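You operate a simulated robot arm through the tools that you are given. There is no shell and no other tool. Be economical: measure what you need, move in short steps, check, and stop when the job is done.

You are at the controls of a simulated robot arm. One attempt, no reset.

## Task
Put the spice jar from the side worktop on the ice pack.

It is judged by the outcome, as a careful person would: the job done as asked, and still so three seconds after it is handed in. It fails if anything else is knocked over, pushed out of place, dropped, spilled or broken.

## Robot
A 7-joint arm with a two-finger parallel gripper, fixed in place. Base frame: the origin is at the foot of the arm, x ahead of it, y to its left, z up; the work surface is at about z = 0.92. Lengths are in m, angles in rad, forces in N, time in s.
With the tool pointing down near the work surface it reaches from about 0.28 to 0.68 m from the base axis. Its first joint turns from -1.152 to 1.152 rad. Payload 1.57 kg.
The TCP is the grasp point between the finger pads, 0.03 m short of the fingertips. In the tool frame z runs along the fingers and y along their closing line. Largest opening 0.11 m; finger width 0.024, thickness 0.012; the body of the gripper, 0.048 by 0.112 m, starts 0.078 m behind the TCP.
Orientation is told as [roll, pitch, yaw] about the base's x, y, z axes, in that order, counted from this pose: with the fingers straight down and closing along the base's y, the tool's x points along the base's -x, its y along +y and its z along -z.

## Interface
- The arm moves only by the tool apply_moves. Its argument "plan" is a list of rows, each an object (a shift or turn left out is 0, a gripper value left out holds the last) with "dp": the shift along the tool's x, y, z in m, a list of three; "dr": the turn, a rotation vector about the tool's x, y, z in rad, a list of three; "grip": the gripper command, from -1 (fully open) to 1 (shut), values between in proportion. In form: [{"dp": [tx, ty, tz], "dr": [ax, ay, az], "grip": grip}, ...]. A call has 1 to 10 rows; each row is the pose to reach, as a shift and turn from the pose commanded when the call began, along the tool's axes at that moment. Each row takes 0.2 s and may step no farther than 0.05 m and 0.15 rad from the row before; otherwise, or with a gripper value out of range, the whole call is refused. A pose out of reach is approached as far as the arm can. The call stops where the force on the tool passes 40 N (or 10 N more than at its start, if that is more) or the arm is blocked; 0.2 s more then pass. The fingers move at their own pace (about 0.108 m/s each) and stop on an object; they squeeze with about 26 N. The grip force told is the motor's: it shows also when the fingers shut on nothing. Time passes only in rows, and 0.2 s behind the last, so rows that repeat a pose let the fingers close. The reply holds the time, the measured pose of the TCP, the force on the tool along the base axes, the opening and the grip force, in the units named above and with some noise.
- Cameras (640 x 400 px; columns grow to the right, rows downward): "scene" is fixed at [0.1728, -0.3993, 1.3977]; the picture's right is [0.73, -0.68, 0.00], its down [-0.42, -0.45, -0.79] and it looks along [0.54, 0.58, -0.62] (base axes); focal length 214 px, centre (320, 200). "wrist" rides on the gripper at [-0.036, 0, -0.08] in the tool frame; the picture's right is [0.00, -1.00, 0.00], its down [0.97, 0.00, -0.24] and it looks along [0.24, 0.00, 0.97] (tool axes); focal length 218 px, centre (320, 200).
- grab_frame(camera): a new picture of that camera. The clock stands still meanwhile.
- probe_pixels(camera, pixels): for up to 12 pixels [column, row] of the newest picture of that camera ("zoom" is the newest enlarged one), the place [x, y, z] in the base frame of the surface seen there, good to about 0.003 m. The clock stands still meanwhile.
- enlarge(camera, box): a new picture of the part [left, top, right, bottom] of that camera's present view, enlarged. The clock stands still meanwhile.
- sign_off(): hands the job in; it is judged then, once.

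Keep the steps short. Do not move on a guess: measure, check each grasp and each placing, and mend mistakes. In all there are 60 turns and 26 pictures (those below and enlarged ones count). Leave the gripper open and the arm clear of the work at the hand-in unless told otherwise, and finish with a single line.

The tools are called after "Emit:" as a command line: name --argument value ..., lists and objects as JSON in quotes. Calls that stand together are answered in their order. apply_moves: Moves the arm, as the interface text tells. Its arguments: {"type":"object","properties":{"plan":{"type":"array","items":{"type":"object","properties":{"dp":{"type":"array","items":{"type":"number"}},"dr":{"type":"array","items":{"type":"number"}},"grip":{"type":"number"}}}}},"required":["plan"]} The other tools are called the same way: grab_frame (camera) takes a picture; probe_pixels (camera, pixels) gives the place of the surface under pixels of a picture; enlarge (camera, box) takes an enlarged picture of a part of a camera's view; sign_off () hands the job in.

At the start:

```text
time: 0.0
tcp_pos: [0.383, -0.1303, 1.2414]
tcp_rot: [-0.001, -0.001, 0.003]
ft_force: [1.1, -1.5, -0.2]
opening: 0.1099
gripper_force: 0.1
```

scene: 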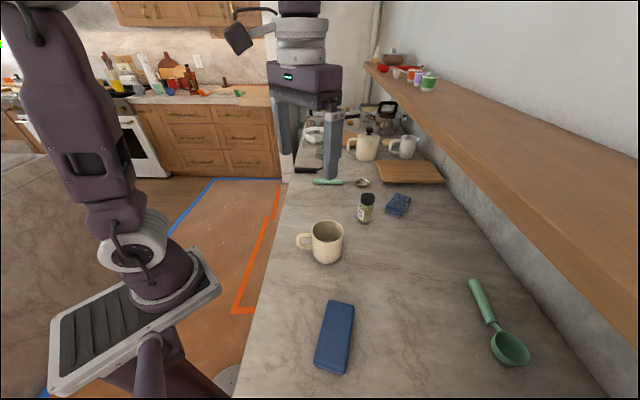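
wrist: 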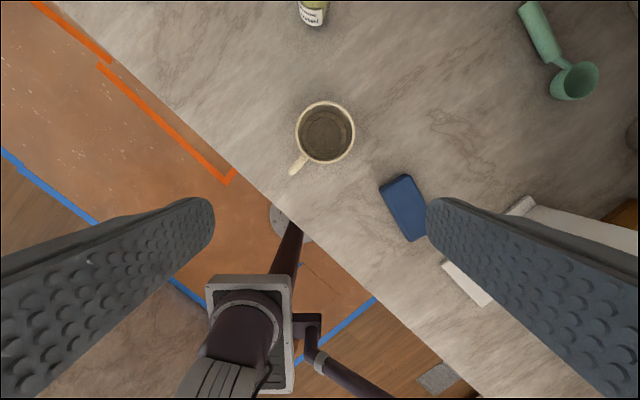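

I see a jar at about (366,208) and two blue items, at (335,336) and (398,204). I'll enlarge both areas to tell which one is the ice pack.

Emit:
enlarge --camera "scene" --box '[290, 160, 450, 260]'

Emit:
enlarge --camera "scene" --box '[270, 285, 430, 385]'

Emit:
probe_pixels --camera "scene" --pixels '[[366, 197], [364, 212], [364, 221], [398, 204], [330, 302], [354, 306], [315, 364], [345, 372], [335, 336], [327, 240], [360, 240], [398, 230]]'

```text
4.00 times, centred on (370, 210) of scene
```

zoom: 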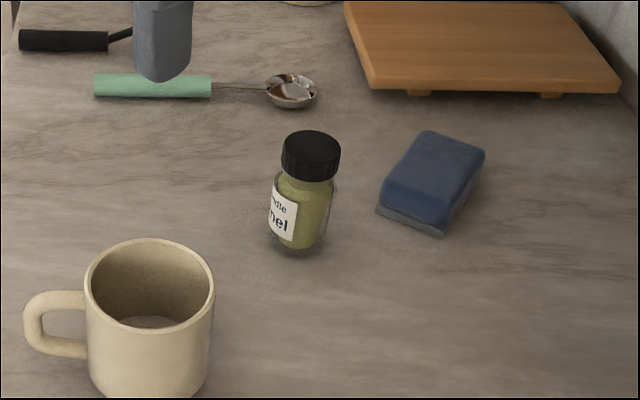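

```text
4.00 times, centred on (350, 335) of scene
```

zoom: 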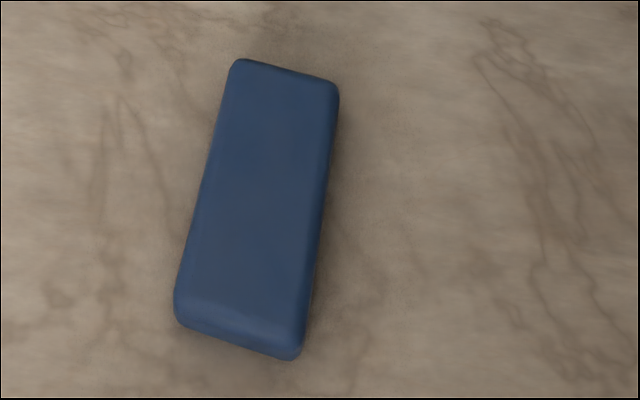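

```text
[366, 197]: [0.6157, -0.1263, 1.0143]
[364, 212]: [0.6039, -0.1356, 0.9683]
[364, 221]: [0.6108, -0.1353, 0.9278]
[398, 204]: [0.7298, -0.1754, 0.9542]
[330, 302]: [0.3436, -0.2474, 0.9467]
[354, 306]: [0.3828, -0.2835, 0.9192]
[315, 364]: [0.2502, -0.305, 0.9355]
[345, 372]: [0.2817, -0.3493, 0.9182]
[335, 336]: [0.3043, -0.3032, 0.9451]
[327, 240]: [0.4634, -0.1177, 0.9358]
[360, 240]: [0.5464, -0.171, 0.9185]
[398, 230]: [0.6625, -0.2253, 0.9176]
```

The item at (398,204) has a scouring layer on its underside, so it is a sponge. The smooth block at (335,336) is the ice pack, with its top at z≈0.945. The jar stands near (0.62,-0.125), with its top at z≈1.015. I'll move high towards the jar, staying above the mug, and look from the wrist camera.

Emit:
apply_moves --plan '[{"dp": [-0.04, 0, 0.01], "grip": -1}, {"dp": [-0.08, 0, 0.03]}, {"dp": [-0.12, 0, 0.05]}, {"dp": [-0.15, 0, 0.07]}, {"dp": [-0.15, 0, 0.07]}]'

Emit:
grab_frame --camera "wrist"

```text
time: 1.2
tcp_pos: [0.5347, -0.1295, 1.1701]
tcp_rot: [0.0, 0.0, -0.001]
ft_force: [-0.5, 0.5, 0.1]
opening: 0.1098
gripper_force: 0.0
```

```text
21 pictures are left
```

wrist: 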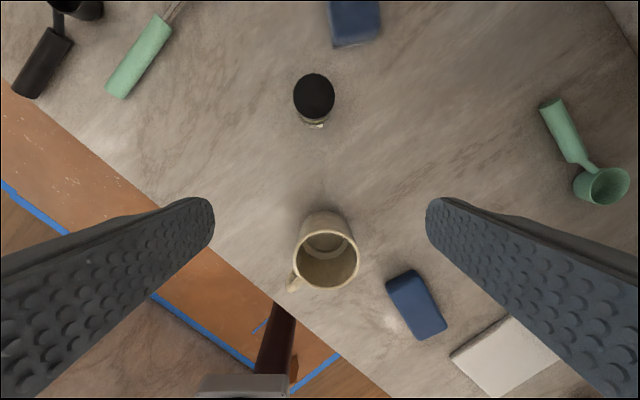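

The jar's lid is at about (314,96). I'll probe its edges, the mug rim, the sponge and the ice pack corners.

Emit:
probe_pixels --camera "wrist" --pixels '[[314, 95], [296, 97], [332, 97], [314, 77], [314, 114], [336, 44], [412, 272], [388, 284], [444, 322], [424, 337], [416, 304], [325, 232]]'

```text
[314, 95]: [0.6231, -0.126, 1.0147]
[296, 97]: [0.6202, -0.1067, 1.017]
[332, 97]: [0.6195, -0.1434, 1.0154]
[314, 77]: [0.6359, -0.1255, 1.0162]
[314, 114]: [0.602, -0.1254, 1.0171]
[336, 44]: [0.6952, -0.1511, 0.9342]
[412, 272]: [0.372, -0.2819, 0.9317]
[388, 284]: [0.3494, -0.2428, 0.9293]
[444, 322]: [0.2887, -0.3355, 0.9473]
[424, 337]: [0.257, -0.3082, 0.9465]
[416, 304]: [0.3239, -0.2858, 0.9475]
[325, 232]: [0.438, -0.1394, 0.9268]
```

The jar axis is at about (0.620,-0.1255), with its lid at 1.016. The ice pack centre is near (0.315,-0.295), with its top at about 0.947. I'll move directly over the jar at a safe height.

Emit:
apply_moves --plan '[{"dp": [-0.045, 0.002, 0.01]}, {"dp": [-0.0853, 0.004, 0.03]}, {"dp": [-0.0853, 0.004, 0.07]}, {"dp": [-0.0853, 0.004, 0.07]}]'

Emit:
grab_frame --camera "wrist"

```text
time: 2.2
tcp_pos: [0.6201, -0.1263, 1.1017]
tcp_rot: [0.001, 0.0, -0.001]
ft_force: [-0.2, 0.2, 0.4]
opening: 0.1099
gripper_force: 0.0
```

```text
20 pictures are left
```

wrist: 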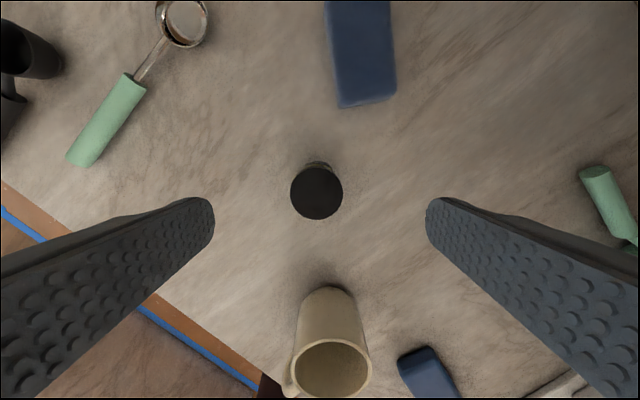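

The lid sits centred between the fingers at (317,191), with free space on both sides. I'll go straight down to z≈0.965.

Emit:
apply_moves --plan '[{"dp": [0, 0, 0.04]}, {"dp": [0, 0, 0.08]}, {"dp": [0, 0, 0.11]}, {"dp": [0, 0, 0.136]}, {"dp": [0, 0, 0.136]}]'

```text
time: 3.4
tcp_pos: [0.6182, -0.1263, 0.9663]
tcp_rot: [0.001, 0.0, 0.0]
ft_force: [1.3, -0.9, 0.7]
opening: 0.11
gripper_force: 0.1
```

I'm at grasp height with no contact force. Next I'll close the fingers.

Emit:
apply_moves --plan '[{"grip": 1}, {"grip": 1}, {"grip": 1}, {"grip": 1}]'

Emit:
grab_frame --camera "scene"

```text
time: 4.4
tcp_pos: [0.6188, -0.1281, 0.9654]
tcp_rot: [0.001, 0.001, 0.0]
ft_force: [1.0, 0.3, -0.5]
opening: 0.0472
gripper_force: 26.2
```

```text
19 pictures are left
```

scene: 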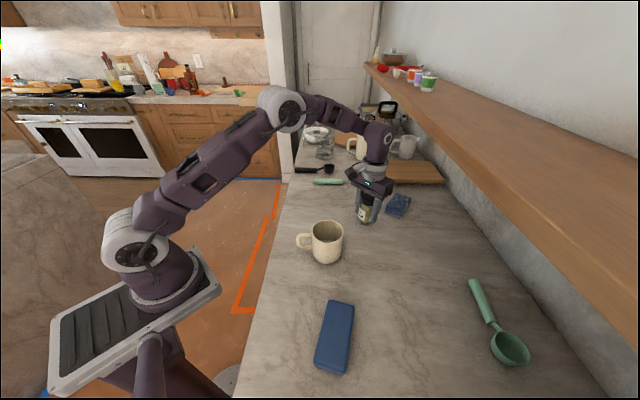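

The fingers hold the jar at an opening of 0.047 with 26 N. I'll lift it straight up.

Emit:
apply_moves --plan '[{"dp": [0, 0, -0.02]}, {"dp": [0, 0, -0.06]}, {"dp": [0, 0, -0.1]}, {"dp": [0, 0, -0.14]}, {"dp": [0, 0, -0.17]}, {"dp": [0, 0, -0.17]}]'

```text
time: 5.8
tcp_pos: [0.6175, -0.1262, 1.1347]
tcp_rot: [-0.001, 0.001, 0.0]
ft_force: [-0.1, 0.0, -1.5]
opening: 0.0471
gripper_force: 25.9
```

The jar is lifted and the grip is unchanged. I'll carry it at this height to above the ice pack centre, a shift of about (-0.30,-0.17).

Emit:
apply_moves --plan '[{"dp": [0.03, -0.017, 0]}, {"dp": [0.065, -0.036, 0]}, {"dp": [0.1, -0.056, 0]}, {"dp": [0.14, -0.078, 0]}, {"dp": [0.18, -0.1, 0]}, {"dp": [0.22, -0.123, 0]}, {"dp": [0.255, -0.142, 0]}, {"dp": [0.285, -0.159, 0]}, {"dp": [0.3025, -0.169, 0]}, {"dp": [0.3025, -0.169, 0]}]'

Emit:
grab_frame --camera "scene"

Emit:
grab_frame --camera "wrist"

```text
time: 8.0
tcp_pos: [0.3171, -0.295, 1.1348]
tcp_rot: [-0.001, 0.0, 0.001]
ft_force: [0.0, -0.3, -2.5]
opening: 0.0472
gripper_force: 26.6
```

```text
18 pictures are left
```

scene: 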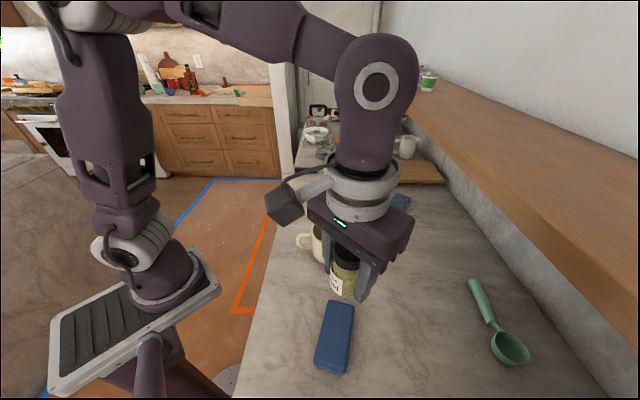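

```text
17 pictures are left
```

wrist: 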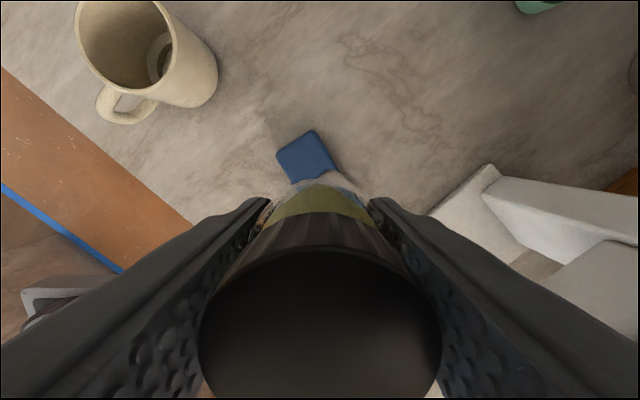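

The jar is above the pack. I'll measure the pack's outline more precisely from an enlarged scene view before lowering.

Emit:
enlarge --camera "scene" --box '[270, 285, 430, 385]'

Emit:
probe_pixels --camera "zoom" --pixels '[[245, 72], [330, 92], [190, 310], [300, 335], [214, 180], [325, 200], [285, 75], [250, 325], [260, 200], [225, 280], [320, 120], [205, 240]]'

```text
4.00 times, centred on (350, 335) of scene
```

zoom: 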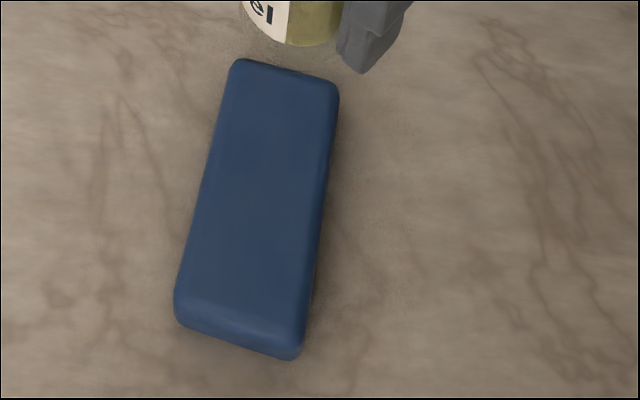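

```text
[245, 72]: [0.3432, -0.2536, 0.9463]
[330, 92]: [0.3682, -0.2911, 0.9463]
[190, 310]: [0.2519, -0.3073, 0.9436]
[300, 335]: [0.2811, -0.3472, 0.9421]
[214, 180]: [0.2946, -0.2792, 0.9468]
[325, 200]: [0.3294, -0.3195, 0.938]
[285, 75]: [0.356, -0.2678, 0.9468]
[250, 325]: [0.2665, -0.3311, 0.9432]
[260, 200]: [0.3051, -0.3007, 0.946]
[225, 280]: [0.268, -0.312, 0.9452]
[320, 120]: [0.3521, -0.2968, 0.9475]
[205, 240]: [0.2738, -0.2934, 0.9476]
```

The top face is centred at about (0.311,-0.300) and is about 0.053 m wide, while the jar is 0.047 m, so centring matters. I'll shift to TCP (0.309,-0.300), because the jar axis sits about 2 mm ahead of the TCP, and lower to about 15 mm above the pack.

Emit:
apply_moves --plan '[{"dp": [0.008, -0.005, 0.01]}, {"dp": [0.008, -0.005, 0.05]}, {"dp": [0.008, -0.005, 0.09]}, {"dp": [0.008, -0.005, 0.115]}, {"dp": [0.008, -0.005, 0.126]}, {"dp": [0.008, -0.005, 0.126]}]'

Emit:
enlarge --camera "scene" --box '[250, 260, 442, 380]'

```text
time: 9.4
tcp_pos: [0.3085, -0.2986, 1.008]
tcp_rot: [0.002, 0.001, 0.002]
ft_force: [0.0, 0.3, -2.7]
opening: 0.047
gripper_force: 25.8
```

```text
3.33 times, centred on (346, 320) of scene
```

zoom: 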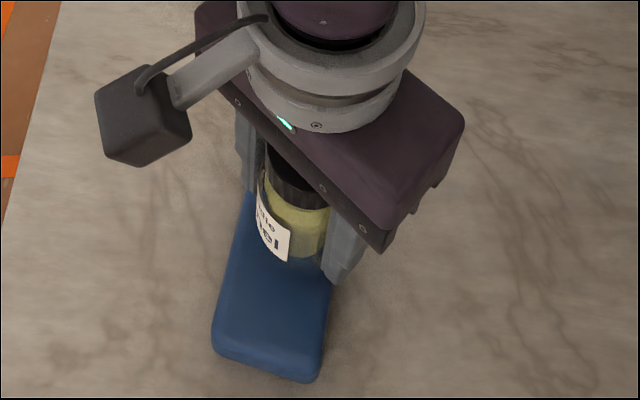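

The jar hangs upright over the pack. I'll probe its near side to check that it is centred.

Emit:
probe_pixels --camera "zoom" --pixels '[[270, 240], [290, 245], [305, 250], [275, 225], [290, 225], [310, 235], [290, 258], [262, 200]]'

```text
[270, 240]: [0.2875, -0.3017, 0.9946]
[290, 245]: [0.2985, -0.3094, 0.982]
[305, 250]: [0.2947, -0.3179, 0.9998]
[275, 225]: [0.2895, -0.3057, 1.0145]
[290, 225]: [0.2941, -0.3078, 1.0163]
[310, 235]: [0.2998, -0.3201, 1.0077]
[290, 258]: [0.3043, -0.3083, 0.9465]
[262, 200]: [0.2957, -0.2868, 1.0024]
```

These points fit a circle of radius 0.0235 centred at about (0.311,-0.300), which matches the pack centre. I'll lower about 13 mm in small steps and watch the force.

Emit:
apply_moves --plan '[{"dp": [0, 0, 0.005]}, {"dp": [0, 0, 0.009]}, {"dp": [0, 0, 0.011]}, {"dp": [0, 0, 0.013]}, {"dp": [0, 0, 0.013]}]'

```text
time: 10.6
tcp_pos: [0.3097, -0.3013, 0.9955]
tcp_rot: [0.0, -0.001, 0.0]
ft_force: [0.4, 0.0, -2.2]
opening: 0.0473
gripper_force: 25.8
```

There's no contact yet, as the force still shows the jar's weight. I'll go down in 1 mm steps.

Emit:
apply_moves --plan '[{"dp": [0, 0, 0.001]}, {"dp": [0, 0, 0.002]}, {"dp": [0, 0, 0.002]}]'

```text
time: 11.4
tcp_pos: [0.3088, -0.3001, 0.9937]
tcp_rot: [0.001, 0.0, 0.001]
ft_force: [0.0, 0.3, -2.8]
opening: 0.047
gripper_force: 25.8
```

The jar is still hanging free, so I'll continue in 1 mm steps.

Emit:
apply_moves --plan '[{"dp": [0, 0, 0.001]}, {"dp": [0, 0, 0.001]}]'

Emit:
apply_moves --plan '[{"dp": [0, 0, 0.001]}, {"dp": [0, 0, 0.001]}]'

```text
time: 12.0
tcp_pos: [0.3084, -0.3006, 0.9929]
tcp_rot: [-0.002, -0.002, 0.002]
ft_force: [0.1, 1.0, 15.4]
opening: 0.0471
gripper_force: 26.1
```

```text
time: 12.6
tcp_pos: [0.3082, -0.3009, 0.9925]
tcp_rot: [0.001, 0.001, 0.0]
ft_force: [1.1, -1.5, 15.1]
opening: 0.0468
gripper_force: 26.0
```

The jar now rests on the pack, with an upward force of about 15 N. I'll back off 1 mm to relieve the press and then open the fingers gradually.

Emit:
apply_moves --plan '[{"dp": [0, 0, -0.001]}, {"dp": [0, 0, -0.001], "grip": 0.1}, {"dp": [0, 0, -0.001], "grip": 0.0}, {"dp": [0, 0, -0.001], "grip": -0.2}, {"dp": [0, 0, -0.001], "grip": -0.5}, {"dp": [0, 0, -0.001], "grip": -0.5}]'

Emit:
enlarge --camera "scene" --box '[250, 260, 442, 380]'

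```text
time: 14.0
tcp_pos: [0.3092, -0.3005, 0.9929]
tcp_rot: [0.001, 0.0, -0.001]
ft_force: [0.6, 0.4, -0.8]
opening: 0.0822
gripper_force: 0.1
```

```text
3.33 times, centred on (346, 320) of scene
```

zoom: 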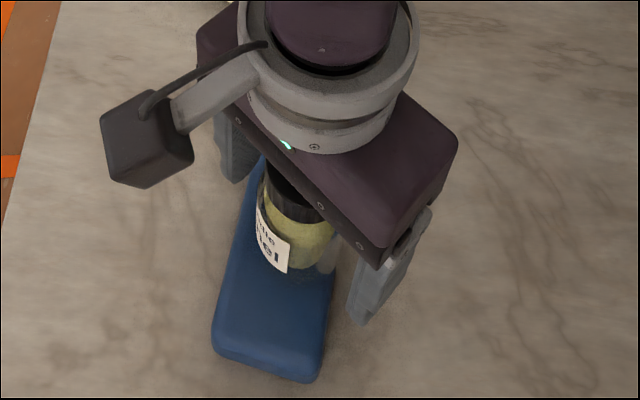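

The jar stands upright on the pack with the fingers clear of it. I'll open fully and rise straight up.

Emit:
apply_moves --plan '[{"dp": [0, 0, -0.001], "grip": -1}, {"dp": [0, 0, -0.02]}, {"dp": [0, 0, -0.05]}, {"dp": [0, 0, -0.09]}, {"dp": [0, 0, -0.13]}, {"dp": [0, 0, -0.17]}, {"dp": [0, 0, -0.2]}, {"dp": [0, 0, -0.2]}]'

Emit:
grab_frame --camera "scene"

Emit:
grab_frame --camera "wrist"

```text
time: 15.8
tcp_pos: [0.3085, -0.3011, 1.1937]
tcp_rot: [-0.001, -0.001, 0.003]
ft_force: [-0.6, -0.3, -0.1]
opening: 0.1101
gripper_force: 0.1
```

```text
13 pictures are left
```

scene: 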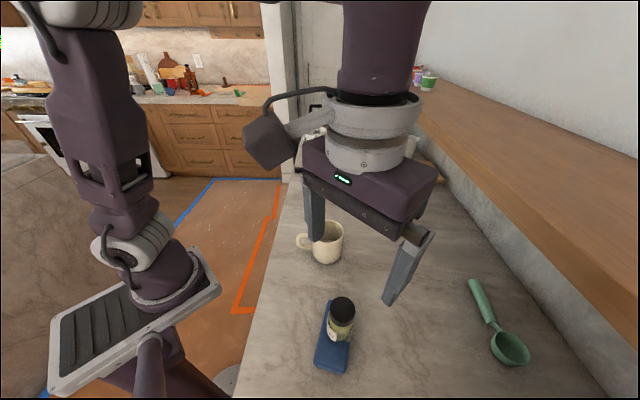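

```text
12 pictures are left
```

wrist: 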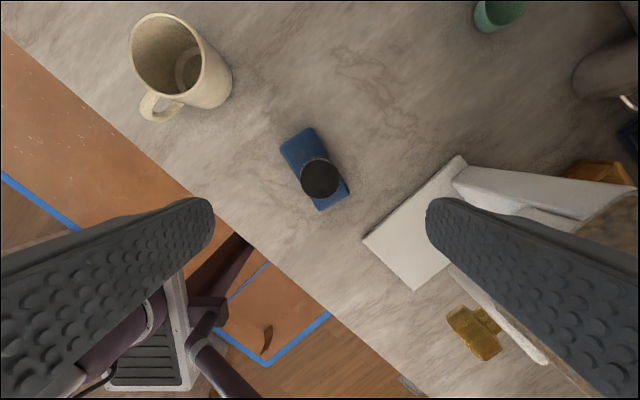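

The jar stands upright in the middle of the ice pack. The mug and the rest of the scene in view are where they were, the gripper is open and the arm is clear, so I'm handing in.

Emit:
sign_off

```text
The job is handed in.
```

The spice jar is standing upright on the ice pack, the gripper is open, and the arm is clear of the work.
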